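You operate a simulated robot arm through the tools that you are given. There is no shell and no other tool. Be economical: measure what you need, move in short steps, check, and stop when the job is done.

You are at the controls of a simulated two-armed robot. One attempt, no reset.

TASK
Pull the black roller off the axle stand and cap it again.
Fine: one hand steadies the stand while cap and roller come off; the roller goes in the grey tray.

Only the result counts: the job must be done as asked and must still hold three seconds after the hand-in. Knocking over, shifting, dropping, spilling or breaking anything else fails it. Lids that push on must go on centred and level and be pressed home; caps that screw on are set level and turned clockwise until they are tight.

THE ROBOT
Two 7-joint arms with two-finger parallel grippers on one trunk, on a base that drives. Base frame: it is fixed to the floor where the robot stands at the start and does not move with it; the origin is under the middle of the robot, x ahead of it, y to its left, z up. Units: m, degrees, N and s.
The left shoulder is at the start at [0.07, 0.163, 1.145], the right one opposite. With the tool pointing down near the work surface each hand reaches from about 0.4 to 0.88 m from the robot's upright axis, wherever it stands, measured 20 degrees to its own side. Places, roughly: grey tray [0.7, 0.3, 0.9]; middle of the steel bench [0.5, -0.3, 0.8]. Payload 3.43 kg a hand.
The TCP of each hand is the grasp point between the finger pads, 0.034 m short of the fingertips. In the tool frame z runs along the fingers and y along their closing line. Largest opening 0.128 m; finger width 0.024, thickness 0.012; the body of the gripper, 0.048 by 0.13 m, starts 0.096 m behind the TCP.
Orientation is that of the tool frame in the base frame, as a unit quaternion [w, x, y, z]. With the fingers straight down and closing along the base's y, the tool's x points along the base's -x, its y along +y and its z along -z.

THE INTERFACE
- The arms move only by the tool play_rows. It takes "left_deltas", "right_deltas" or both (then of equal length, played together; a hand with none holds still); each is a list of rows, each an object (a shift or turn left out is 0, a gripper value left out holds the last) with "offset": the shift along the base's x, y, z in m, a list of three; "rot": the turn, a rotation vector about the base's x, y, z in degrees, a list of three; "jaw": the gripper command, from -1 (shut) to 1 (fully open), values between in proportion. In form: [{"offset": [tx, ty, tz], "rot": [rx, ry, rz], "jaw": jaw}, ...]. A call has 1 to 10 rows; each row is the pose to reach, as a shift and turn from the pose commanded when the call began. Rows are played at 5 a second. More than 0.05 m and 8.6 degrees between two rows, or a gripper value outside its range, and nothing of the call is played. A pose out of reach is approached as far as the arm can. The call stops where the force on the tool passes 90 N (or 10 N more than at its start, if that is more) or the arm is blocked; 0.2 s more then pass. The fingers move at their own pace (about 0.153 m/s each) and stop on an object; they squeeze with about 35 N. The grip force told is the motor's: it shows also when the fingers shut on nothing. Time passes only in rows, and 0.2 s behind the last, so rows that repeat a pose let the fingers close. The reply holds the time, the measured pose of the TCP, the force on the tool along the base axes, the opening and the grip force, in the units named above and with some noise, with the torque about the TCP (base axes, N m) and any sound that the robot's microphone picked up.
- Cameras (640 x 400 px; columns grow to the right, rows downward): "scene" is now at [0.136, -0.0245, 1.3745]; the picture's right is [-0.29, -0.96, 0.00], its down [-0.54, 0.16, -0.83] and it looks along [0.79, -0.24, -0.56] (base axes); focal length 218 px, centre (320, 200). "left" rides on the left gripper at [0.076, 0.011, -0.16] in its tool frame; the picture's right is [-0.15, 0.99, 0.00], its down [-0.88, -0.13, -0.46] and it looks along [-0.45, -0.07, 0.89] (tool axes); focal length 234 px, centre (320, 200). "right" rides on the right gripper at [0.076, -0.011, -0.16] in its tool frame; the picture's right is [0.15, 0.99, 0.00], its down [-0.88, 0.13, -0.46] and it looks along [-0.45, 0.07, 0.89] (tool axes); focal length 234 px, centre (320, 200). There is no depth. A picture from a camera that has moved, and an enlarged one, comes with that camera's place and axes in the base frame and with its lens.
- capture(camera): a new picture of that camera. It takes no simulated time.
- raise_lower(by): slides the trunk up (or, below 0, down) by that many m; the arms and the scene camera ride with it, the base frame stays. It gives what a move gives, with no picture.
- steer(legs): drives the robot by 1 to 6 legs, each [ahead, left, turn to the left] in m, m and degrees, along the robot's own axes; the way and the turn of a leg run together, so that a leg with both is an arc; at most 1.5 m and 180 degrees a leg. The arms and the cameras ride along, it lands a little off, and it stops where it bumps. It gives what a move gives.
- aim_head(pan, tilt): turns the head with the scene camera to pan (to the left, within 86 degrees either way) and tilt (down, from -29 to 69), counted from straight ahead of the robot. It gives what a move gives.
- close_up(camera, box): a new picture of the part [left, top, right, bottom] of that camera's present view, enlarged. It takes no simulated time.
- sign_off(): hands the job in; it is judged then, once.

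Go step by step. Nothing tells you exact positions but the pictures and the camera data: compare them with the known pose of the tool, close in by small moves and look again before you grip or let go. The budget is 120 turns and 92 pictures, counting those below and the enlarged ones. Unless the task says otherwise, let go and move clear before handing in, and close with one line.

The tools are called after "Request:" as a command line: name --argument value ..., lists and objects as JSON in quotes. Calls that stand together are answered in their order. play_rows: Moves the arms, as the interface text tells. Its arguments: {"type":"object","properties":{"left_deltas":{"type":"array"},"right_deltas":{"type":"array"}},"required":[]} The other tools are called the same way: raise_lower (by) slides the trunk up or down; steer (legs) drives the base; aim_head (pan, tilt) turns the head that bears the scene camera; capture (camera) takes a picture; close_up (camera, box) takes an enlarged picture of a part of a camera's view; sign_off () hands the job in.

At the start:

```text
clock: 0.0
left_ee_pos: [0.6132, 0.2175, 1.2542]
left_tool_rot: [0.0, -0.001, 1.0, 0.0]
left_contact_force: [-0.4, 0.1, -0.3]
left_torque: [-0.01, 0.0, 0.05]
left_opening: 0.1283
left_grasp_force: 0.1
right_ee_pos: [0.5532, -0.2358, 1.2242]
right_tool_rot: [0.0, 0.0, 1.0, 0.001]
right_contact_force: [1.0, 0.4, 0.0]
right_torque: [-0.04, -0.02, 0.0]
right_opening: 0.1279
right_grasp_force: 0.1
trunk travel left (down, up): [-0.625, 0.315]
robot x, y, heading: [-0.0056, 0.0008, 0.2]
head pan, tilt: [-16.8, 34.1]
```

scene: 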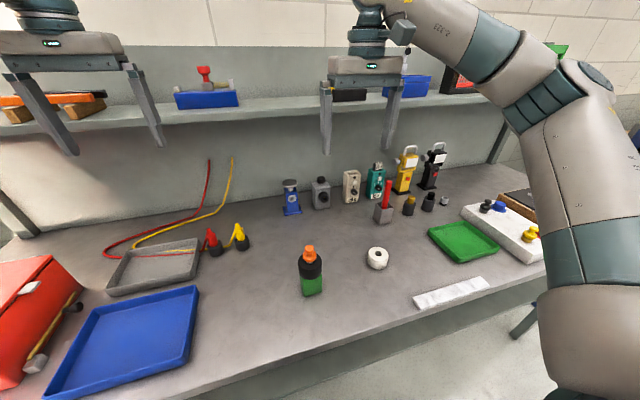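
right: 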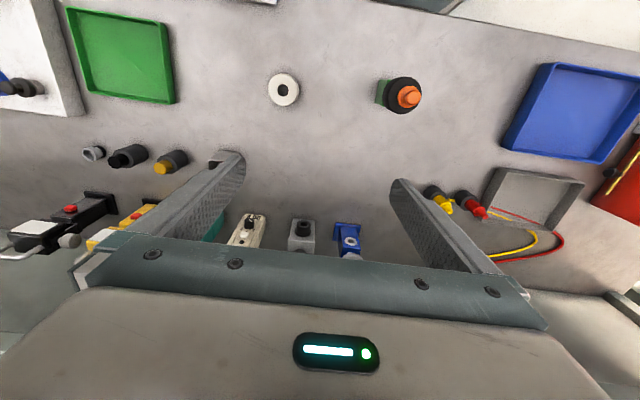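
left: 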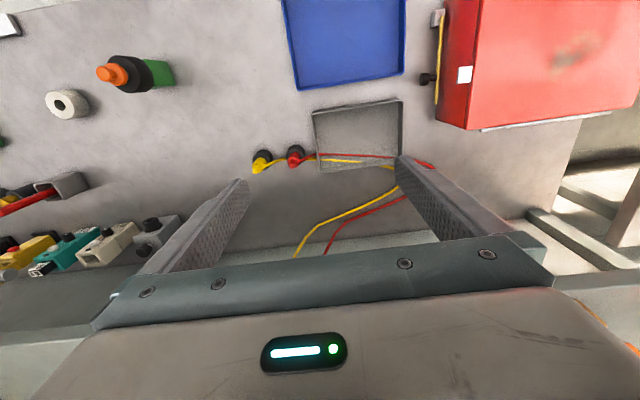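

The green stand with the black roller and orange cap sits mid-bench, and the grey tray is to its left. I'll take close-ups to measure them.

Request:
close_up --camera "scene" --box '[260, 220, 360, 310]'

Request:
close_up --camera "right" --box '[350, 50, 450, 130]'

Request:
close_up --camera "left" --box '[80, 30, 200, 120]'

```text
4.44 times, centred on (310, 265) of scene
camera zoom: at [0.136, -0.0245, 1.3745], right [-0.29, -0.96, 0.0], down [-0.54, 0.16, -0.83], along [0.79, -0.24, -0.56], focal length 967 px, centre (364, -89)
```

zoom: 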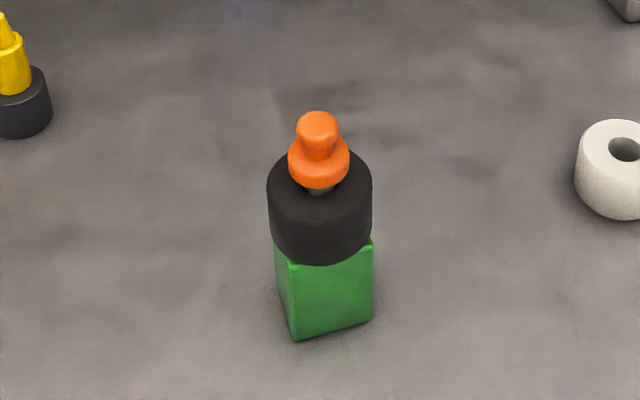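

```text
5.00 times, centred on (400, 90) of right
camera zoom: at [0.4757, -0.2472, 1.3855], right [-0.15, 0.99, 0.0], down [0.88, 0.13, 0.46], along [0.45, 0.07, -0.89], focal length 1171 px, centre (-80, 750)
```

zoom: 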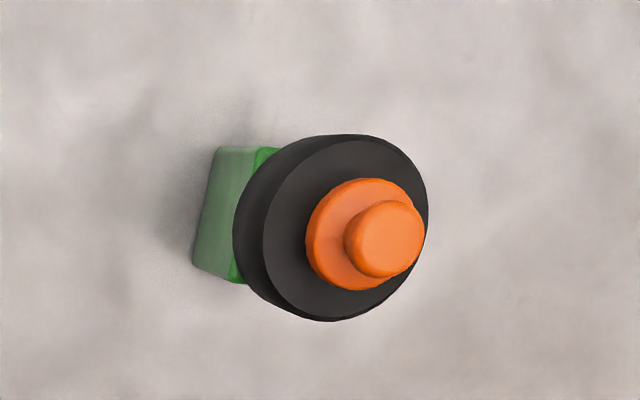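

```text
4.44 times, centred on (140, 75) of left
camera zoom: at [0.5385, 0.2306, 1.4134], right [0.15, 0.99, 0.0], down [0.88, -0.13, 0.46], along [0.45, -0.07, -0.89], focal length 1041 px, centre (1120, 756)
```

zoom: 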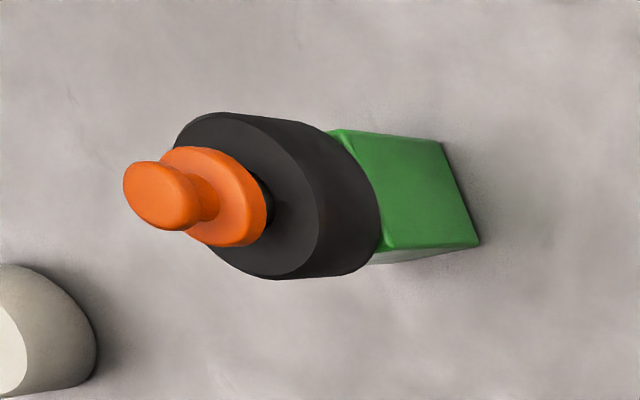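

The stand is at about (0.48, -0.104): the block is roughly 0.047 m square from z 0.85 to 0.915, the roller is about 0.056 m across, and the knob top is near z 0.997. The left hand will steady the block low from the +y side, and the right hand will work from above. I'll start by yawing the left hand.

Request:
play_rows --left_deltas '[{"rot": [0, 0, 8.5], "offset": [-0.01, 0, 0]}, {"rot": [0, 0, 17], "offset": [-0.02, 0, 0]}, {"rot": [0, 0, 25.5], "offset": [-0.03, 0.01, 0]}, {"rot": [0, 0, 34], "offset": [-0.04, 0.02, 0]}, {"rot": [0, 0, 42.5], "offset": [-0.05, 0.03, 0]}, {"rot": [0, 0, 51], "offset": [-0.06, 0.03, 0]}, {"rot": [0, 0, 59.5], "offset": [-0.08, 0.03, 0]}, {"rot": [0, 0, 68], "offset": [-0.1, 0.03, 0]}, {"rot": [0, 0, 76.5], "offset": [-0.12, 0.03, 0]}, {"rot": [0, 0, 85], "offset": [-0.13, 0.03, 0]}]'

```text
clock: 2.2
left_ee_pos: [0.4826, 0.25, 1.2569]
left_tool_rot: [0.0, -0.677, 0.736, 0.0]
left_contact_force: [-0.5, 0.4, -0.3]
left_torque: [0.01, 0.02, 0.03]
left_opening: 0.1282
left_grasp_force: 0.1
right_ee_pos: [0.5529, -0.2379, 1.2262]
right_tool_rot: [0.0, 0.0, 1.0, 0.001]
right_contact_force: [0.5, -0.3, 0.0]
right_torque: [0.02, 0.02, -0.01]
right_opening: 0.1278
right_grasp_force: 0.1
trunk travel left (down, up): [-0.625, 0.315]
robot x, y, heading: [-0.0001, 0.0021, 0.0]
head pan, tilt: [-16.8, 34.1]
```

The yaw worked. I'll finish it, then tilt toward horizontal.

Request:
play_rows --left_deltas '[{"rot": [0, 0, 4.8]}]'

Request:
play_rows --left_deltas '[{"rot": [-8, 0, 0], "offset": [0, 0, 0]}, {"rot": [-16, 0, 0], "offset": [0, 0, -0.01]}, {"rot": [-24, 0, 0], "offset": [0, 0, -0.02]}, {"rot": [-32, 0, 0], "offset": [0, 0, -0.04]}, {"rot": [-40, 0, 0], "offset": [0, 0, -0.06]}, {"rot": [-48, 0, 0], "offset": [0, 0, -0.08]}, {"rot": [-56, 0, 0], "offset": [0, 0, -0.1]}, {"rot": [-62, 0, 0], "offset": [0, 0, -0.12]}, {"rot": [-66, 0, 0], "offset": [0, 0, -0.14]}]'

Request:
aim_head --pan -5 --tilt 45

Request:
capture --camera "scene"

Request:
capture --camera "left"

```text
clock: 2.6
left_ee_pos: [0.4834, 0.2489, 1.2561]
left_tool_rot: [0.0, -0.707, 0.707, 0.0]
left_contact_force: [0.5, -0.5, -0.2]
left_torque: [-0.05, -0.01, 0.02]
left_opening: 0.1281
left_grasp_force: 0.0
right_ee_pos: [0.5516, -0.2358, 1.2254]
right_tool_rot: [0.0, 0.0, 1.0, 0.0]
right_contact_force: [-0.6, 0.0, -0.3]
right_torque: [-0.02, -0.05, 0.02]
right_opening: 0.1279
right_grasp_force: 0.0
trunk travel left (down, up): [-0.625, 0.315]
robot x, y, heading: [0.0013, -0.0011, -0.2]
head pan, tilt: [-16.8, 34.1]
```

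```text
clock: 4.6
left_ee_pos: [0.4843, 0.2497, 1.1147]
left_tool_rot: [-0.385, -0.592, 0.594, -0.386]
left_contact_force: [0.3, 0.1, -0.2]
left_torque: [-0.01, 0.02, 0.05]
left_opening: 0.128
left_grasp_force: 0.1
right_ee_pos: [0.5537, -0.2366, 1.2263]
right_tool_rot: [-0.001, 0.0, 1.0, 0.0]
right_contact_force: [-0.5, -0.2, -0.7]
right_torque: [-0.01, 0.0, 0.02]
right_opening: 0.1283
right_grasp_force: 0.0
trunk travel left (down, up): [-0.625, 0.315]
robot x, y, heading: [-0.0025, 0.0011, 0.0]
head pan, tilt: [-16.8, 34.1]
```

```text
clock: 5.3
left_ee_pos: [0.4842, 0.2482, 1.1144]
left_tool_rot: [-0.384, -0.593, 0.594, -0.385]
left_contact_force: [0.7, 0.0, -0.6]
left_torque: [0.02, -0.02, -0.01]
left_opening: 0.1281
left_grasp_force: 0.1
right_ee_pos: [0.5533, -0.2379, 1.2261]
right_tool_rot: [0.0, 0.001, 1.0, 0.0]
right_contact_force: [0.0, -0.3, 0.3]
right_torque: [-0.01, -0.01, 0.0]
right_opening: 0.1279
right_grasp_force: 0.0
trunk travel left (down, up): [-0.625, 0.315]
robot x, y, heading: [0.0001, -0.0022, 0.2]
head pan, tilt: [-5.0, 45.0]
```

```text
85 pictures are left
camera scene: at [0.1322, -0.0062, 1.3584], right [-0.09, -1.0, 0.0], down [-0.7, 0.06, -0.71], along [0.7, -0.06, -0.71], focal length 218 px, centre (320, 200)
```

scene: 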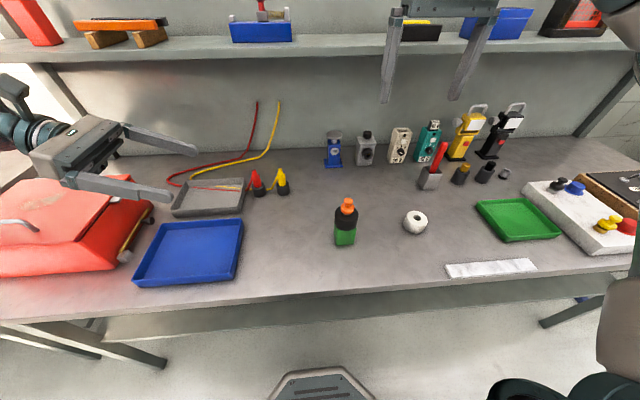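

```text
84 pictures are left
camera left: at [0.4738, 0.3646, 1.2482], right [-0.99, 0.06, -0.14], down [0.13, 0.77, -0.62], along [0.07, -0.63, -0.77], focal length 234 px, centre (320, 200)
```

left: 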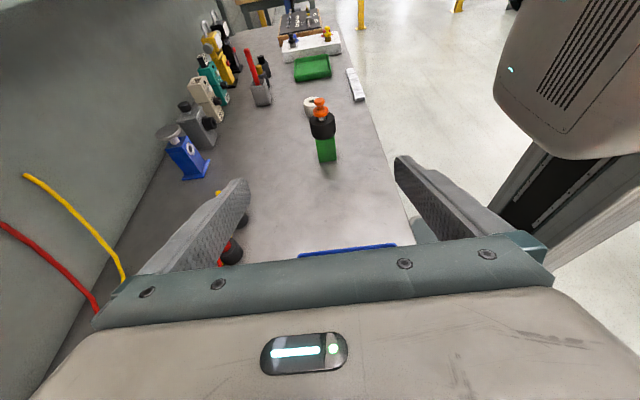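

The path from the left is clear. I'll flatten the tilt slightly and bring the left hand to a standoff at y≈0.05.

Request:
play_rows --left_deltas '[{"rot": [-5, 0, 0], "offset": [0, -0.03, -0.03]}, {"rot": [-5, 0, 0], "offset": [0, -0.06, -0.06]}, {"rot": [-5, 0, 0], "offset": [0, -0.09, -0.09]}, {"rot": [-5, 0, 0], "offset": [0, -0.12, -0.12]}, {"rot": [-5, 0, 0], "offset": [0, -0.15, -0.15]}, {"rot": [-5, 0, 0], "offset": [0, -0.18, -0.18]}, {"rot": [-5, 0, 0], "offset": [0, -0.2, -0.205]}, {"rot": [-5, 0, 0], "offset": [0, -0.2, -0.22]}]'

Request:
capture --camera "scene"

Request:
capture --camera "left"

Request:
close_up --camera "scene" --box '[280, 180, 400, 260]'

```text
clock: 7.1
left_ee_pos: [0.4809, 0.0467, 0.894]
left_tool_rot: [-0.41, -0.575, 0.576, -0.412]
left_contact_force: [0.5, 0.3, 0.2]
left_torque: [0.02, -0.01, 0.01]
left_opening: 0.1279
left_grasp_force: 0.0
right_ee_pos: [0.5525, -0.2354, 1.2256]
right_tool_rot: [0.0, 0.0, 1.0, -0.001]
right_contact_force: [0.5, 0.5, 0.1]
right_torque: [0.0, -0.02, 0.01]
right_opening: 0.1279
right_grasp_force: 0.0
trunk travel left (down, up): [-0.625, 0.315]
robot x, y, heading: [-0.0013, 0.0006, 0.0]
head pan, tilt: [-5.0, 45.0]
```

```text
83 pictures are left
camera scene: at [0.1321, -0.0056, 1.3584], right [-0.09, -1.0, 0.0], down [-0.7, 0.06, -0.71], along [0.7, -0.06, -0.71], focal length 218 px, centre (320, 200)
```

scene: 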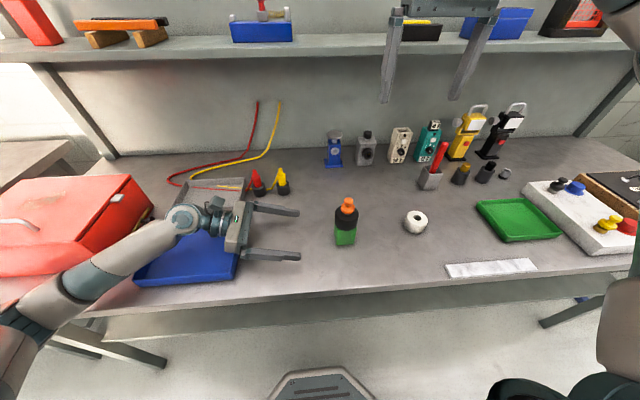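

```text
82 pictures are left
camera left: at [0.4712, 0.1753, 1.0169], right [-0.99, 0.05, -0.14], down [0.13, 0.72, -0.68], along [0.07, -0.69, -0.72], focal length 234 px, centre (320, 200)
```

left: 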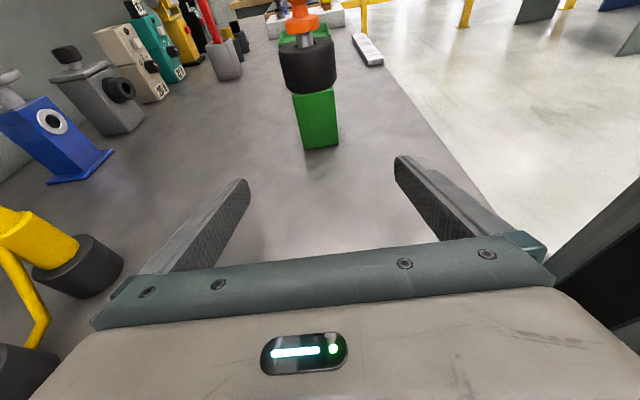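

```text
5.00 times, centred on (340, 220) of scene
camera zoom: at [0.1321, -0.0056, 1.3584], right [-0.09, -1.0, 0.0], down [-0.7, 0.06, -0.71], along [0.7, -0.06, -0.71], focal length 1088 px, centre (220, 100)
```

zoom: 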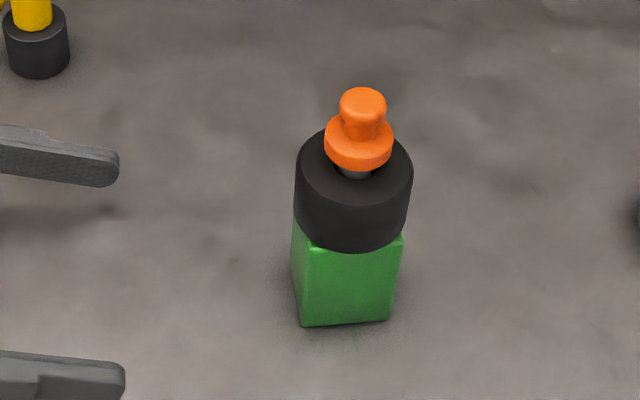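

The geometry agrees: the block is centred at about (0.481, -0.102) with its top near z 0.922. I'll slide the left hand around the block, jaws still open, and check centring.

Request:
play_rows --left_deltas '[{"offset": [0, -0.03, -0.006]}, {"offset": [0, -0.06, -0.006]}, {"offset": [0, -0.09, -0.006]}, {"offset": [0, -0.12, -0.006]}, {"offset": [0, -0.143, -0.006]}, {"offset": [0, -0.143, -0.006], "jaw": 0.1}, {"offset": [0, -0.143, -0.006], "jaw": 0.1}]'

Request:
close_up --camera "scene" --box '[280, 180, 400, 260]'

Request:
capture --camera "left"

Request:
capture --camera "right"

```text
clock: 8.9
left_ee_pos: [0.4984, 0.0262, 0.9209]
left_tool_rot: [0.351, 0.602, -0.55, 0.461]
left_contact_force: [-0.1, 0.0, 0.2]
left_torque: [-0.05, 0.0, -0.02]
left_opening: 0.0704
left_grasp_force: 0.1
right_ee_pos: [0.5572, -0.1304, 1.2298]
right_tool_rot: [0.007, -0.056, 0.998, 0.004]
right_contact_force: [0.7, -0.9, -0.6]
right_torque: [0.11, 0.0, 0.01]
right_opening: 0.128
right_grasp_force: 0.1
trunk travel left (down, up): [-0.625, 0.315]
robot x, y, heading: [0.0007, 0.0513, 6.5]
head pan, tilt: [-5.0, 45.0]
stopped in row 7 (left hand): the arm was blocked; the commanded pose is now the measured one
```

```text
5.00 times, centred on (340, 220) of scene
camera zoom: at [0.1122, 0.0497, 1.3586], right [0.03, -1.0, -0.01], down [-0.7, -0.01, -0.72], along [0.72, 0.02, -0.7], focal length 1088 px, centre (220, 100)
```

zoom: 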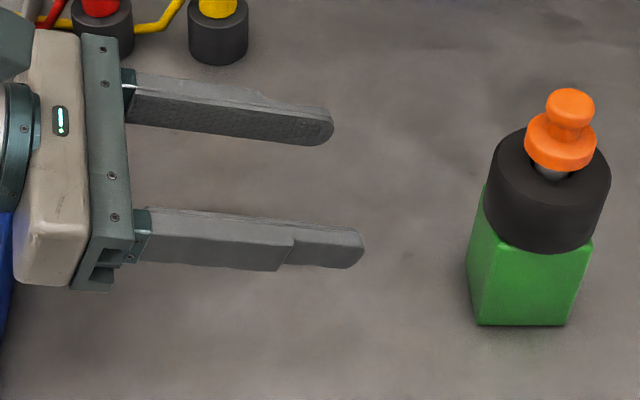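

```text
79 pictures are left
camera left: at [0.4604, 0.1477, 1.0434], right [-0.97, -0.1, -0.22], down [0.08, 0.74, -0.67], along [0.23, -0.66, -0.71], focal length 234 px, centre (320, 200)
```

left: 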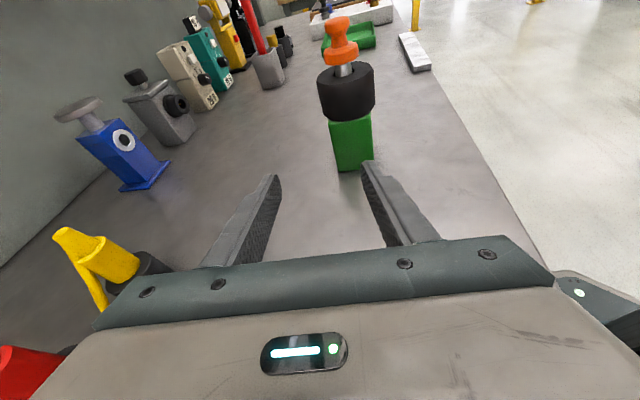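

```text
78 pictures are left
camera right: at [0.4808, -0.1514, 1.3891], right [-0.26, 0.97, 0.0], down [0.85, 0.22, 0.47], along [0.45, 0.12, -0.88], focal length 234 px, centre (320, 200)
```

right: 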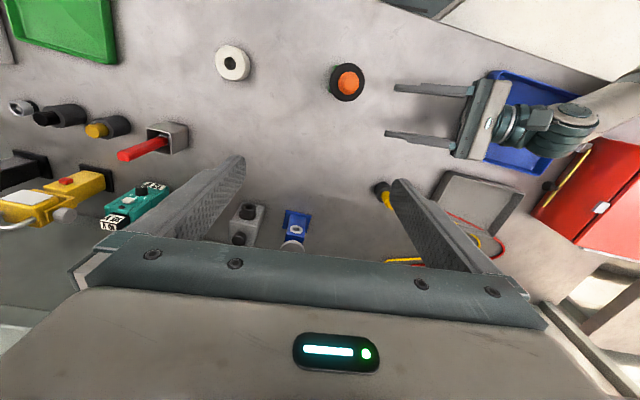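

The left arm caught on something and the base was pushed around (heading 6.5°). I'll see what it touched.

Request:
aim_head --pan 25 --tilt 50

Request:
capture --camera "scene"

```text
clock: 9.9
left_ee_pos: [0.4971, 0.0259, 0.9242]
left_tool_rot: [0.353, 0.601, -0.551, 0.46]
left_contact_force: [1.0, -0.7, 0.2]
left_torque: [-0.01, 0.0, -0.03]
left_opening: 0.0704
left_grasp_force: 0.0
right_ee_pos: [0.5546, -0.1278, 1.2353]
right_tool_rot: [0.008, -0.056, 0.998, 0.002]
right_contact_force: [-0.5, 0.1, 0.4]
right_torque: [0.01, 0.0, 0.03]
right_opening: 0.128
right_grasp_force: 0.2
trunk travel left (down, up): [-0.625, 0.315]
robot x, y, heading: [0.0007, 0.0469, 6.7]
head pan, tilt: [25.0, 50.0]
```

```text
77 pictures are left
camera scene: at [0.0949, 0.0922, 1.3537], right [0.52, -0.85, 0.01], down [-0.64, -0.4, -0.65], along [0.56, 0.34, -0.76], focal length 218 px, centre (320, 200)
```

scene: 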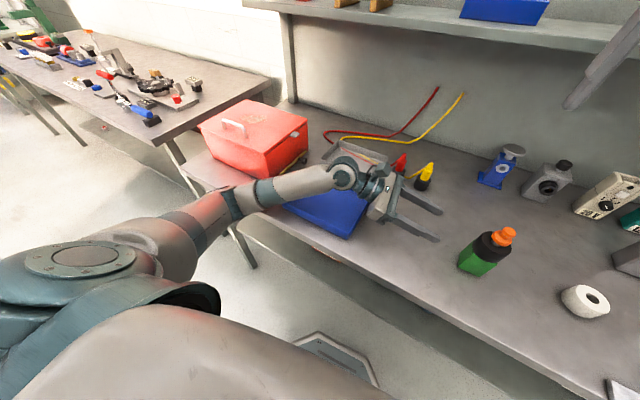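

The left forearm looks to be lying too low over the bench edge or blue tray. I'll raise it clear, then check the base and the bench.

Request:
play_rows --left_deltas '[{"offset": [0, 0.0, 0.03]}, {"offset": [0, 0.01, 0.07]}, {"offset": [0, 0.02, 0.11]}, {"offset": [0, 0.03, 0.15]}, {"offset": [0, 0.03, 0.18]}]'

Request:
capture --camera "scene"

```text
clock: 11.1
left_ee_pos: [0.503, 0.0462, 1.0931]
left_tool_rot: [0.36, 0.603, -0.55, 0.452]
left_contact_force: [0.1, 0.1, -0.2]
left_torque: [-0.01, 0.02, -0.05]
left_opening: 0.0705
left_grasp_force: 0.1
right_ee_pos: [0.5693, -0.1357, 1.2267]
right_tool_rot: [0.002, -0.054, 0.999, 0.004]
right_contact_force: [0.4, -0.3, 0.1]
right_torque: [0.0, 0.03, -0.02]
right_opening: 0.1281
right_grasp_force: 0.0
trunk travel left (down, up): [-0.625, 0.315]
robot x, y, heading: [0.0007, 0.051, 6.6]
head pan, tilt: [25.0, 50.0]
```

```text
76 pictures are left
camera scene: at [0.1107, 0.0864, 1.3525], right [0.52, -0.86, 0.0], down [-0.65, -0.39, -0.65], along [0.55, 0.34, -0.76], focal length 218 px, centre (320, 200)
```

scene: 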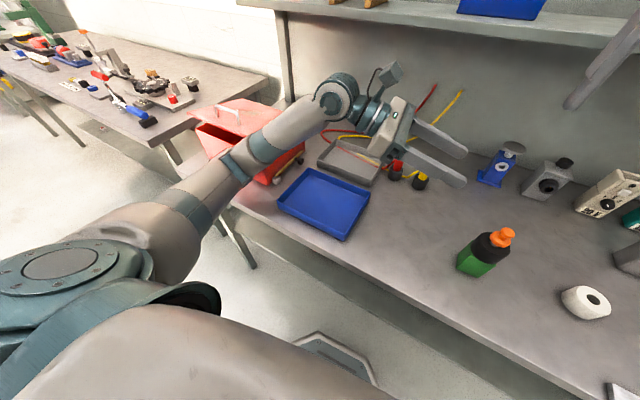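

Now clear. I'll check whether the blue tray moved.

Request:
close_up --camera "scene" --box '[265, 130, 425, 250]'

Request:
aim_head --pan -23.4 --tilt 34.1

Request:
capture --camera "scene"

```text
3.33 times, centred on (345, 190) of scene
camera zoom: at [0.1107, 0.0864, 1.3525], right [0.52, -0.86, 0.0], down [-0.65, -0.39, -0.65], along [0.55, 0.34, -0.76], focal length 725 px, centre (237, 233)
```

zoom: 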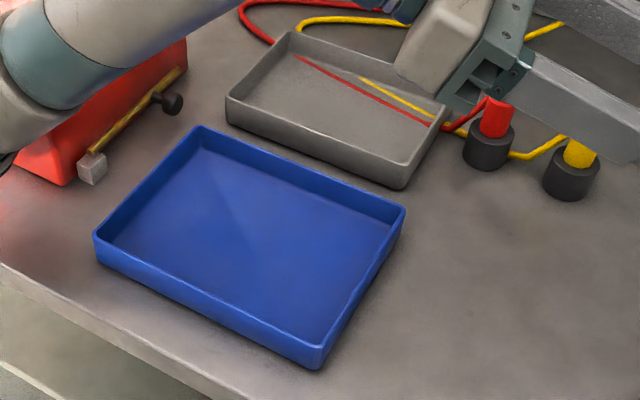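

```text
clock: 12.2
left_ee_pos: [0.5036, 0.0466, 1.0898]
left_tool_rot: [0.36, 0.604, -0.549, 0.451]
left_contact_force: [-0.3, -0.1, -1.1]
left_torque: [0.04, -0.03, 0.02]
left_opening: 0.0703
left_grasp_force: 0.0
right_ee_pos: [0.5704, -0.1362, 1.2261]
right_tool_rot: [0.001, -0.054, 0.999, 0.004]
right_contact_force: [-0.9, 0.2, 0.4]
right_torque: [0.01, 0.01, 0.01]
right_opening: 0.1279
right_grasp_force: 0.0
trunk travel left (down, up): [-0.625, 0.315]
robot x, y, heading: [-0.0026, 0.0488, 6.5]
head pan, tilt: [-23.4, 34.1]
```

```text
74 pictures are left
camera scene: at [0.1301, 0.0197, 1.3748], right [-0.29, -0.96, -0.01], down [-0.53, 0.17, -0.83], along [0.79, -0.24, -0.56], focal length 218 px, centre (320, 200)
```

scene: 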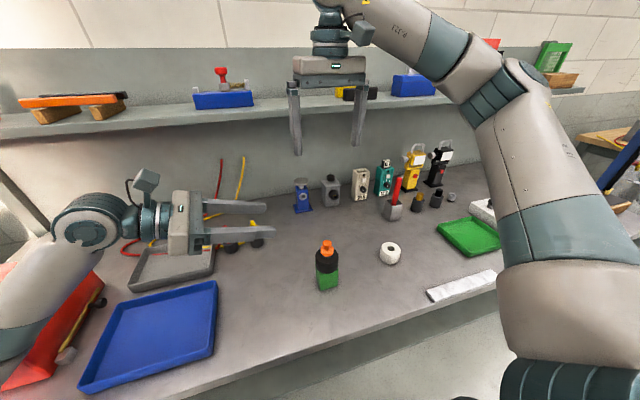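

The blue tray has not moved, so the likely cause was the forearm pressing on the bench edge. I'll straighten the base and raise the trunk so the forearm slopes down more steeply.

Request:
steer --legs '[[0, -0.05, -6.5]]'

Request:
raise_lower --by 0.22

Request:
aim_head --pan 0 --tilt 55

Request:
capture --camera "scene"

```text
clock: 13.2
left_ee_pos: [0.4863, -0.0386, 1.0987]
left_tool_rot: [-0.376, -0.575, 0.577, -0.442]
left_contact_force: [-0.2, -0.2, 0.2]
left_torque: [0.06, -0.01, 0.04]
left_opening: 0.0705
left_grasp_force: 0.2
right_ee_pos: [0.5314, -0.2295, 1.2371]
right_tool_rot: [0.012, -0.005, 1.0, -0.001]
right_contact_force: [-0.2, -0.3, 0.3]
right_torque: [0.03, -0.03, 0.01]
right_opening: 0.128
right_grasp_force: 0.1
trunk travel left (down, up): [-0.625, 0.315]
robot x, y, heading: [0.0004, -0.0009, 0.5]
head pan, tilt: [-23.4, 34.1]
```

```text
clock: 15.5
left_ee_pos: [0.5087, -0.0405, 1.3075]
left_tool_rot: [0.382, 0.581, -0.573, 0.434]
left_contact_force: [-0.5, -0.6, -0.2]
left_torque: [0.01, 0.04, -0.02]
left_opening: 0.0703
left_grasp_force: 0.1
right_ee_pos: [0.5563, -0.2316, 1.4455]
right_tool_rot: [0.0, -0.005, 1.0, -0.001]
right_contact_force: [1.1, 0.8, -0.5]
right_torque: [0.02, 0.0, 0.01]
right_opening: 0.1281
right_grasp_force: 0.1
trunk travel left (down, up): [-0.845, 0.095]
robot x, y, heading: [-0.0, -0.0027, 0.8]
head pan, tilt: [-23.4, 34.1]
```

```text
clock: 16.4
left_ee_pos: [0.5092, -0.0404, 1.3086]
left_tool_rot: [0.383, 0.58, -0.573, 0.434]
left_contact_force: [-0.2, 0.0, 0.1]
left_torque: [0.01, -0.03, 0.01]
left_opening: 0.0705
left_grasp_force: 0.0
right_ee_pos: [0.5558, -0.2306, 1.4457]
right_tool_rot: [0.0, -0.006, 1.0, 0.0]
right_contact_force: [0.5, -0.1, -0.7]
right_torque: [-0.01, -0.01, 0.01]
right_opening: 0.1279
right_grasp_force: 0.0
trunk travel left (down, up): [-0.845, 0.095]
robot x, y, heading: [-0.0004, -0.0008, 0.5]
head pan, tilt: [0.0, 55.0]
```

```text
73 pictures are left
camera scene: at [0.1231, 0.0017, 1.565], right [0.01, -1.0, 0.0], down [-0.82, -0.01, -0.57], along [0.57, 0.01, -0.82], focal length 218 px, centre (320, 200)
```

scene: 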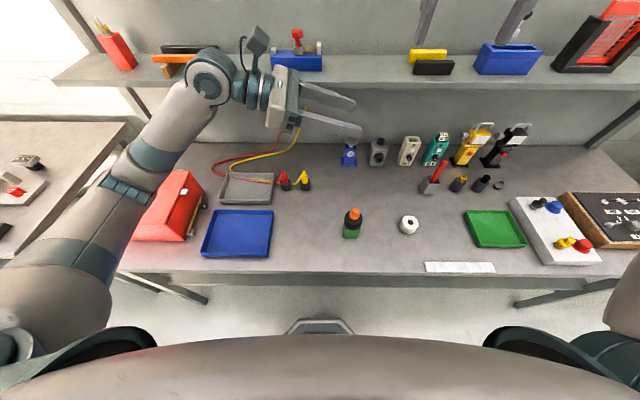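

Base is straight and the trunk is higher. I'll fix the left orientation and go back to the standoff, watching the base pose.

Request:
play_rows --left_deltas '[{"rot": [-0.4, 3.0, -2.9], "offset": [-0.01, 0.03, -0.02], "jaw": 1}, {"rot": [-0.4, 3.0, -2.9], "offset": [-0.02, 0.06, -0.05]}, {"rot": [-0.4, 3.0, -2.9], "offset": [-0.028, 0.09, -0.09]}, {"rot": [-0.4, 3.0, -2.9], "offset": [-0.028, 0.1, -0.13]}, {"rot": [-0.4, 3.0, -2.9], "offset": [-0.028, 0.1, -0.17]}, {"rot": [-0.4, 3.0, -2.9], "offset": [-0.028, 0.1, -0.21]}, {"rot": [-0.4, 3.0, -2.9], "offset": [-0.028, 0.1, -0.25]}, {"rot": [-0.4, 3.0, -2.9], "offset": [-0.028, 0.1, -0.29]}, {"rot": [-0.4, 3.0, -2.9], "offset": [-0.028, 0.1, -0.33]}]'

Request:
capture --camera "scene"

```text
refused: row 3 steps farther than a row can; nothing moved
```

```text
72 pictures are left
camera scene: at [0.1231, 0.0017, 1.565], right [0.01, -1.0, 0.0], down [-0.82, -0.01, -0.57], along [0.57, 0.01, -0.82], focal length 218 px, centre (320, 200)
```

scene: 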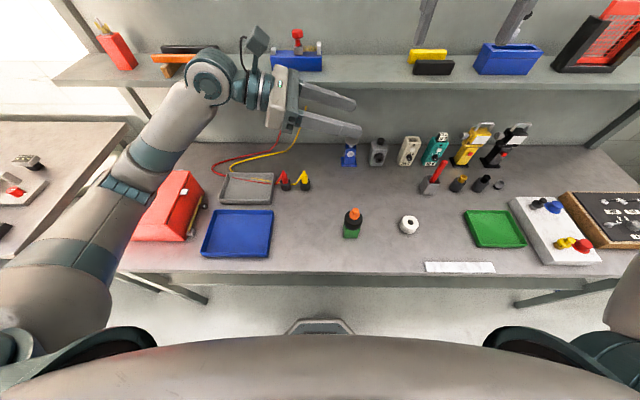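

The call was refused because one row step was too large. I'll resend it with smaller steps.

Request:
play_rows --left_deltas '[{"rot": [-0.4, 3.0, -2.9], "offset": [-0.01, 0.03, -0.02], "jaw": 1}, {"rot": [-0.4, 3.0, -2.9], "offset": [-0.02, 0.06, -0.05]}, {"rot": [-0.4, 3.0, -2.9], "offset": [-0.028, 0.08, -0.09]}, {"rot": [-0.4, 3.0, -2.9], "offset": [-0.028, 0.1, -0.13]}, {"rot": [-0.4, 3.0, -2.9], "offset": [-0.028, 0.1, -0.17]}, {"rot": [-0.4, 3.0, -2.9], "offset": [-0.028, 0.1, -0.21]}, {"rot": [-0.4, 3.0, -2.9], "offset": [-0.028, 0.1, -0.25]}, {"rot": [-0.4, 3.0, -2.9], "offset": [-0.028, 0.1, -0.29]}, {"rot": [-0.4, 3.0, -2.9], "offset": [-0.028, 0.1, -0.33]}]'

Request:
capture --camera "scene"

```text
clock: 18.4
left_ee_pos: [0.4806, 0.0588, 0.9774]
left_tool_rot: [-0.41, -0.575, 0.577, -0.41]
left_contact_force: [0.2, 0.3, -0.1]
left_torque: [-0.01, 0.02, -0.01]
left_opening: 0.1282
left_grasp_force: 0.0
right_ee_pos: [0.5557, -0.2308, 1.4451]
right_tool_rot: [0.001, -0.007, 1.0, 0.0]
right_contact_force: [-0.4, 0.5, -0.3]
right_torque: [0.02, 0.02, -0.02]
right_opening: 0.128
right_grasp_force: 0.1
trunk travel left (down, up): [-0.845, 0.095]
robot x, y, heading: [-0.003, 0.0004, 0.3]
head pan, tilt: [0.0, 55.0]
```

```text
71 pictures are left
camera scene: at [0.1233, 0.0016, 1.565], right [0.01, -1.0, 0.0], down [-0.82, -0.01, -0.57], along [0.57, 0.01, -0.82], focal length 218 px, centre (320, 200)
```

scene: 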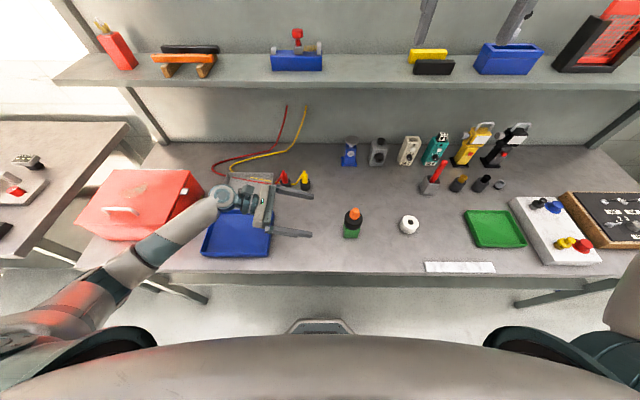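

No push on the base this time. I'll go toward the stand at z≈0.955 with the jaws wide so they straddle the roller, then descend later.

Request:
play_rows --left_deltas '[{"offset": [0, -0.03, -0.01]}, {"offset": [0, -0.06, -0.02]}, {"offset": [0, -0.09, -0.022]}, {"offset": [0, -0.12, -0.022]}, {"offset": [0, -0.153, -0.022]}]'

Request:
aim_head --pan 15 --tilt 58

Request:
capture --camera "scene"

Request:
capture --camera "left"

```text
clock: 19.6
left_ee_pos: [0.481, -0.0945, 0.9565]
left_tool_rot: [-0.409, -0.576, 0.576, -0.411]
left_contact_force: [0.8, -0.3, -0.4]
left_torque: [0.0, 0.01, -0.01]
left_opening: 0.1281
left_grasp_force: 0.0
right_ee_pos: [0.5561, -0.2308, 1.4451]
right_tool_rot: [0.0, -0.006, 1.0, 0.001]
right_contact_force: [0.0, -1.2, 0.1]
right_torque: [0.0, 0.01, -0.01]
right_opening: 0.1281
right_grasp_force: 0.0
trunk travel left (down, up): [-0.845, 0.095]
robot x, y, heading: [0.0007, -0.0003, 0.9]
head pan, tilt: [0.0, 55.0]
```

```text
clock: 20.4
left_ee_pos: [0.4803, -0.0921, 0.957]
left_tool_rot: [-0.41, -0.575, 0.576, -0.411]
left_contact_force: [-0.1, 0.1, 0.8]
left_torque: [0.01, 0.0, 0.04]
left_opening: 0.1281
left_grasp_force: 0.1
right_ee_pos: [0.5557, -0.2307, 1.4464]
right_tool_rot: [0.001, -0.006, 1.0, 0.0]
right_contact_force: [-0.7, 0.6, -0.3]
right_torque: [-0.01, -0.01, -0.01]
right_opening: 0.1278
right_grasp_force: 0.0
trunk travel left (down, up): [-0.845, 0.095]
robot x, y, heading: [0.0025, -0.003, 0.7]
head pan, tilt: [15.0, 58.0]
```

```text
70 pictures are left
camera scene: at [0.1173, 0.0197, 1.5613], right [0.27, -0.96, 0.0], down [-0.82, -0.23, -0.53], along [0.51, 0.14, -0.85], focal length 218 px, centre (320, 200)
```

scene: 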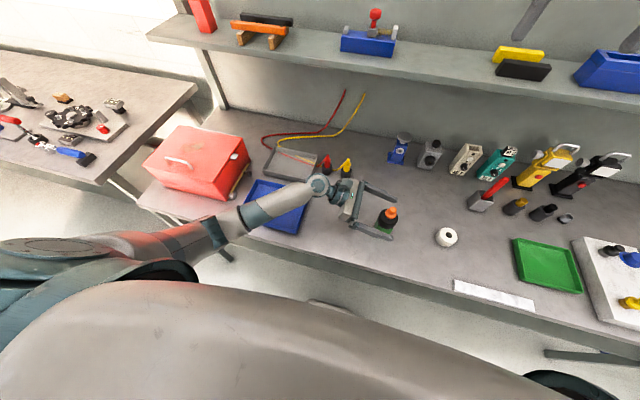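

```text
69 pictures are left
camera left: at [0.4697, 0.0353, 1.0807], right [-0.99, 0.05, -0.14], down [0.13, 0.72, -0.68], along [0.07, -0.69, -0.72], focal length 234 px, centre (320, 200)
```

left: 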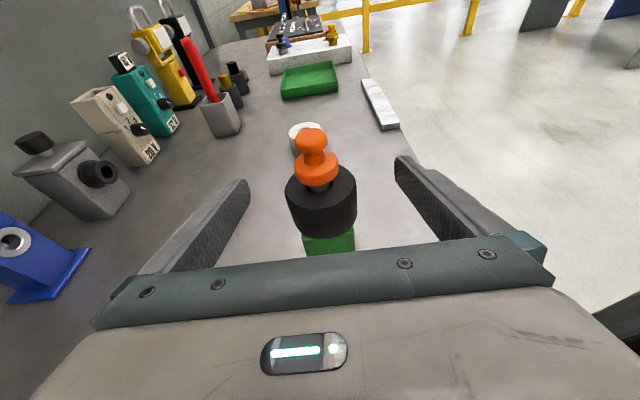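

Forearm height is the only concern. I'll tilt the hand 11° steeper, which lifts the wrist, and descend in small steps.

Request:
play_rows --left_deltas '[{"rot": [5.5, 0, 0], "offset": [0, 0.0, 0]}, {"rot": [11, 0, 0], "offset": [0, 0.0, 0]}, {"rot": [11, 0, 0], "offset": [0, 0, -0.02]}, {"rot": [11, 0, 0], "offset": [0, 0, -0.04]}, {"rot": [11, 0, 0], "offset": [0, 0, -0.055]}]'

Request:
capture --camera "scene"

Request:
capture --camera "left"

```text
clock: 21.6
left_ee_pos: [0.481, -0.0936, 0.9023]
left_tool_rot: [-0.352, -0.612, 0.613, -0.355]
left_contact_force: [-0.4, 0.4, 0.2]
left_torque: [0.0, 0.01, 0.03]
left_opening: 0.1276
left_grasp_force: 0.0
right_ee_pos: [0.5558, -0.2324, 1.4457]
right_tool_rot: [0.0, -0.006, 1.0, -0.001]
right_contact_force: [-0.6, -0.1, -0.1]
right_torque: [0.04, 0.0, -0.01]
right_opening: 0.1276
right_grasp_force: 0.1
trunk travel left (down, up): [-0.845, 0.095]
robot x, y, heading: [0.0016, -0.0024, 0.8]
head pan, tilt: [15.0, 58.0]
```

```text
68 pictures are left
camera scene: at [0.1175, 0.0191, 1.5613], right [0.27, -0.96, 0.0], down [-0.82, -0.23, -0.53], along [0.51, 0.14, -0.85], focal length 218 px, centre (320, 200)
```

scene: 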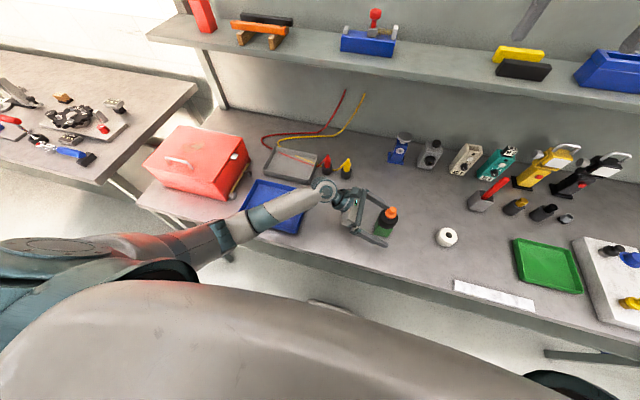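

```text
67 pictures are left
camera left: at [0.4705, 0.0073, 1.0471], right [-0.99, 0.07, -0.13], down [0.13, 0.83, -0.53], along [0.07, -0.55, -0.84], focal length 234 px, centre (320, 200)
```

left: 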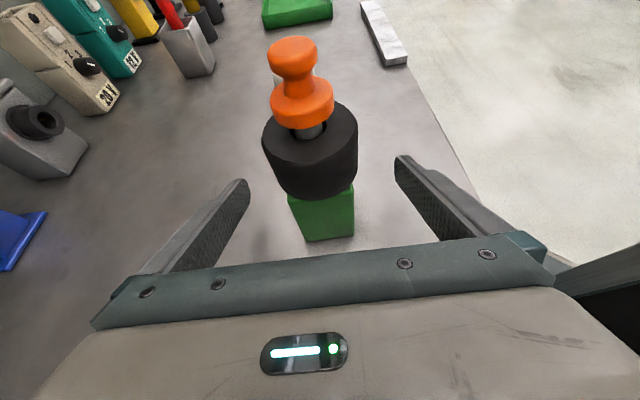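

No contact so far. I'll lower the last 14 mm and narrow the jaws to about 0.07 m.

Request:
play_rows --left_deltas '[{"offset": [0, 0, -0.007]}, {"offset": [0, 0, -0.014]}, {"offset": [0, 0, -0.014], "jaw": 0.08}, {"offset": [0, 0, -0.014], "jaw": 0.08}]'

Request:
close_up --camera "scene" --box '[335, 180, 435, 250]'

Request:
capture --camera "left"

Request:
capture --camera "right"

```text
clock: 22.6
left_ee_pos: [0.4806, -0.0926, 0.888]
left_tool_rot: [-0.353, -0.612, 0.613, -0.353]
left_contact_force: [0.4, -0.5, -1.0]
left_torque: [0.0, -0.01, 0.02]
left_opening: 0.0691
left_grasp_force: 0.2
right_ee_pos: [0.5569, -0.2301, 1.4462]
right_tool_rot: [0.0, -0.007, 1.0, 0.001]
right_contact_force: [-0.3, 1.0, -0.1]
right_torque: [-0.02, -0.01, 0.0]
right_opening: 0.1279
right_grasp_force: 0.0
trunk travel left (down, up): [-0.845, 0.095]
robot x, y, heading: [-0.0001, -0.002, 0.6]
head pan, tilt: [15.0, 58.0]
```

```text
5.71 times, centred on (385, 215) of scene
camera zoom: at [0.1174, 0.0194, 1.5613], right [0.27, -0.96, 0.0], down [-0.82, -0.23, -0.53], along [0.51, 0.14, -0.85], focal length 1243 px, centre (-51, 114)
```

zoom: 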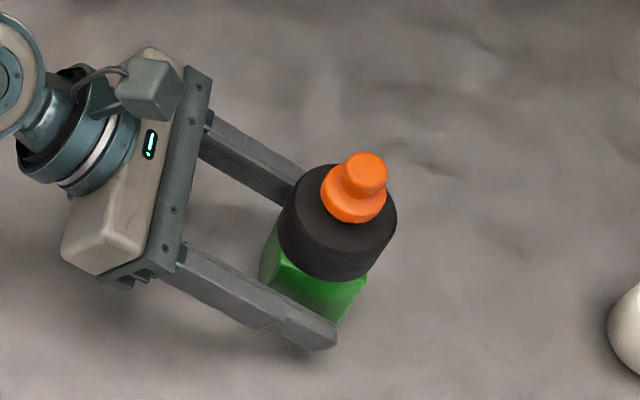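

```text
65 pictures are left
camera left: at [0.4706, 0.0078, 1.0321], right [-0.99, 0.07, -0.13], down [0.13, 0.84, -0.53], along [0.07, -0.55, -0.84], focal length 234 px, centre (320, 200)
```

left: 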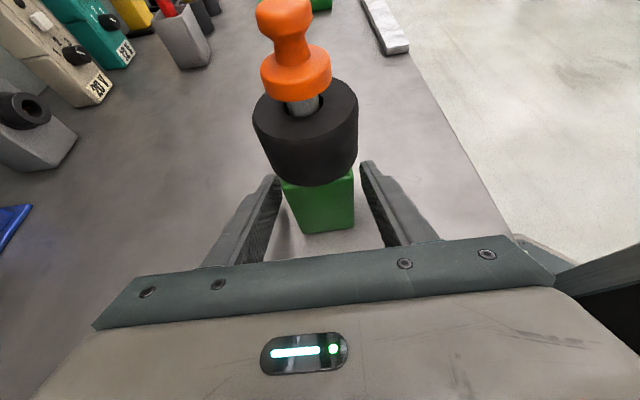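

```text
64 pictures are left
camera right: at [0.4787, -0.2422, 1.6056], right [-0.16, 0.99, 0.0], down [0.88, 0.14, 0.46], along [0.45, 0.07, -0.89], focal length 234 px, centre (320, 200)
```

right: 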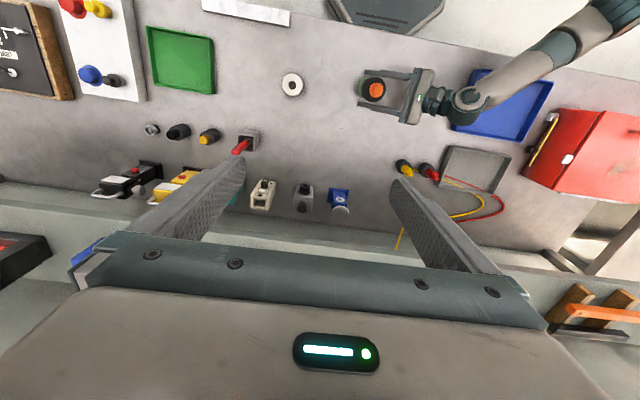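

The jaws look centred, with about equal gaps on both sides. Closing on the block.

Request:
play_rows --left_deltas '[{"jaw": -0.1}, {"jaw": -0.2}, {"jaw": -0.25}, {"jaw": -0.35}, {"jaw": -1}, {"jaw": -1}]'

Request:
capture --camera "left"

Request:
close_up --camera "scene" --box '[335, 180, 435, 250]'

```text
clock: 24.0
left_ee_pos: [0.4819, -0.0942, 0.8881]
left_tool_rot: [-0.353, -0.612, 0.613, -0.354]
left_contact_force: [-1.4, 0.0, 0.2]
left_torque: [-0.03, 0.11, 0.04]
left_opening: 0.0459
left_grasp_force: 34.6
right_ee_pos: [0.5571, -0.2305, 1.4467]
right_tool_rot: [0.0, -0.006, 1.0, 0.0]
right_contact_force: [0.3, 0.5, -0.1]
right_torque: [-0.01, -0.01, -0.02]
right_opening: 0.1281
right_grasp_force: 0.1
trunk travel left (down, up): [-0.845, 0.095]
robot x, y, heading: [-0.0002, 0.0006, 0.8]
head pan, tilt: [15.0, 58.0]
```

```text
63 pictures are left
camera left: at [0.4705, 0.0077, 1.0322], right [-0.99, 0.07, -0.13], down [0.13, 0.83, -0.53], along [0.07, -0.55, -0.84], focal length 234 px, centre (320, 200)
```

left: 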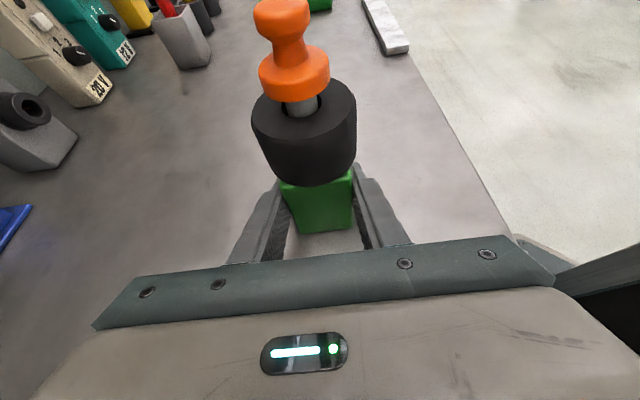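

```text
5.71 times, centred on (385, 215) of scene
camera zoom: at [0.1173, 0.0194, 1.5613], right [0.27, -0.96, 0.0], down [-0.82, -0.23, -0.53], along [0.51, 0.14, -0.85], focal length 1243 px, centre (-51, 114)
```

zoom: 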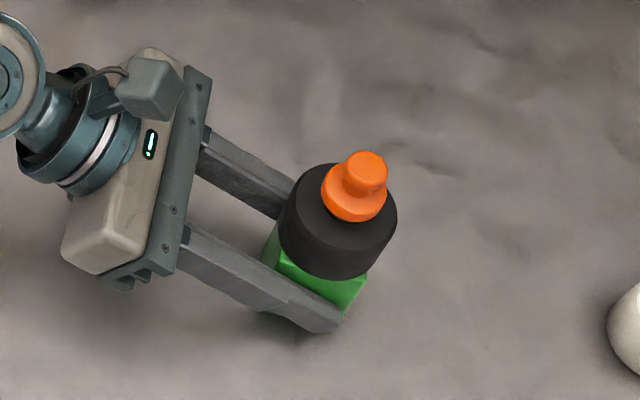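

The block is held firmly with a 0.046 m opening. Next I'll bring the right hand above the knob, high enough to check alignment.

Request:
play_rows --right_deltas '[{"offset": [-0.015, 0.02, -0.035]}, {"offset": [-0.03, 0.04, -0.07]}, {"offset": [-0.045, 0.06, -0.105]}, {"offset": [-0.06, 0.08, -0.14]}, {"offset": [-0.07, 0.1, -0.175]}, {"offset": [-0.0765, 0.115, -0.21]}, {"offset": [-0.0765, 0.127, -0.25]}, {"offset": [-0.0765, 0.127, -0.29]}, {"offset": [-0.0765, 0.127, -0.33]}, {"offset": [-0.0765, 0.127, -0.35]}]'

Request:
capture --camera "right"

Request:
close_up --camera "scene" --box '[320, 130, 460, 240]'

Request:
capture --camera "left"

```text
clock: 26.2
left_ee_pos: [0.4815, -0.0942, 0.888]
left_tool_rot: [-0.353, -0.612, 0.613, -0.354]
left_contact_force: [-1.2, -0.3, 1.6]
left_torque: [-0.04, 0.12, -0.01]
left_opening: 0.0458
left_grasp_force: 34.7
right_ee_pos: [0.4765, -0.1032, 1.0969]
right_tool_rot: [-0.001, -0.006, 1.0, -0.001]
right_contact_force: [0.3, 0.4, 0.1]
right_torque: [0.0, 0.04, 0.0]
right_opening: 0.128
right_grasp_force: 0.0
trunk travel left (down, up): [-0.845, 0.095]
robot x, y, heading: [0.0011, -0.0008, 0.7]
head pan, tilt: [15.0, 58.0]
```

```text
61 pictures are left
camera right: at [0.4001, -0.1148, 1.2565], right [-0.16, 0.99, 0.0], down [0.88, 0.14, 0.46], along [0.45, 0.07, -0.89], focal length 234 px, centre (320, 200)
```

right: 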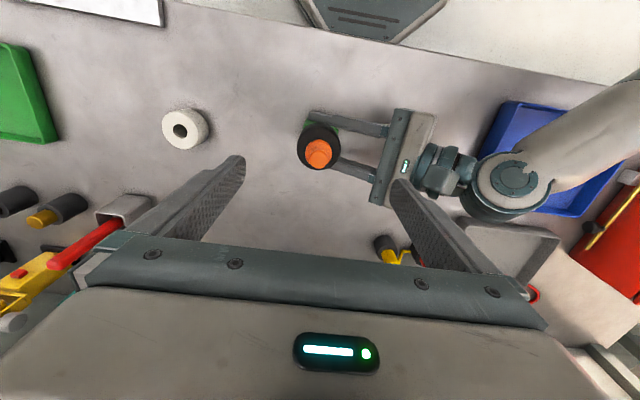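

```text
3.64 times, centred on (390, 185) of scene
camera zoom: at [0.1173, 0.0194, 1.5613], right [0.27, -0.96, 0.0], down [-0.82, -0.23, -0.53], along [0.51, 0.14, -0.85], focal length 791 px, centre (66, 254)
```

zoom: 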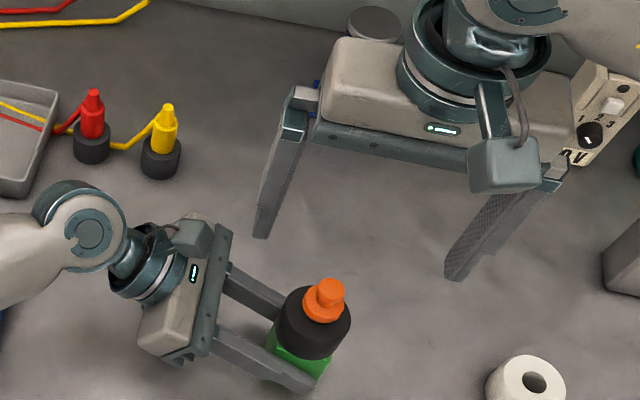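

```text
59 pictures are left
camera left: at [0.4706, 0.0078, 1.0323], right [-0.99, 0.07, -0.13], down [0.13, 0.84, -0.53], along [0.07, -0.55, -0.84], focal length 234 px, centre (320, 200)
```

left: 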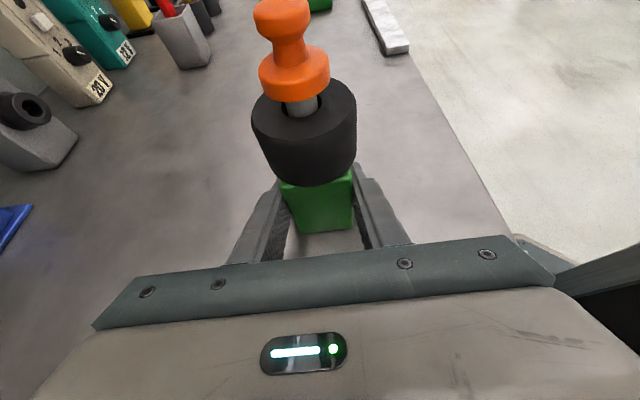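

I'll zoom in with the right camera to fix the knob's centre and see how the cap is fastened.

Request:
close_up --camera "right" --box '[280, 110, 360, 180]'

Request:
close_up --camera "left" --box '[235, 0, 375, 120]'

```text
5.71 times, centred on (320, 145) of right
camera zoom: at [0.4001, -0.1148, 1.2565], right [-0.16, 0.99, 0.0], down [0.88, 0.14, 0.46], along [0.45, 0.07, -0.89], focal length 1338 px, centre (320, 514)
```

zoom: 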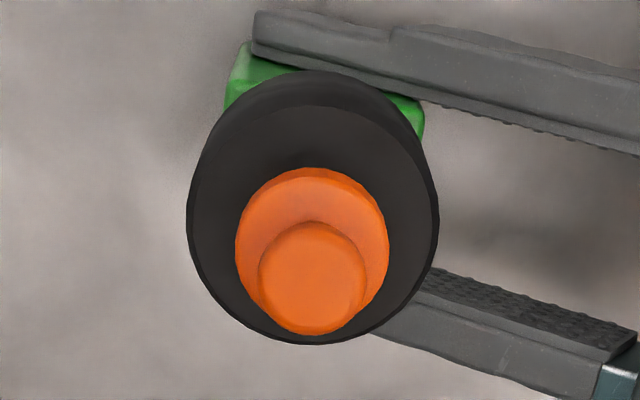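

```text
3.33 times, centred on (305, 60) of left
camera zoom: at [0.4706, 0.0078, 1.0323], right [-0.99, 0.07, -0.13], down [0.13, 0.84, -0.53], along [0.07, -0.55, -0.84], focal length 781 px, centre (370, 667)
```

zoom: 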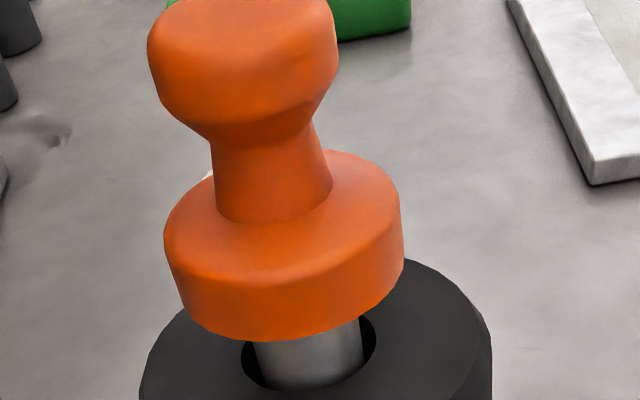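

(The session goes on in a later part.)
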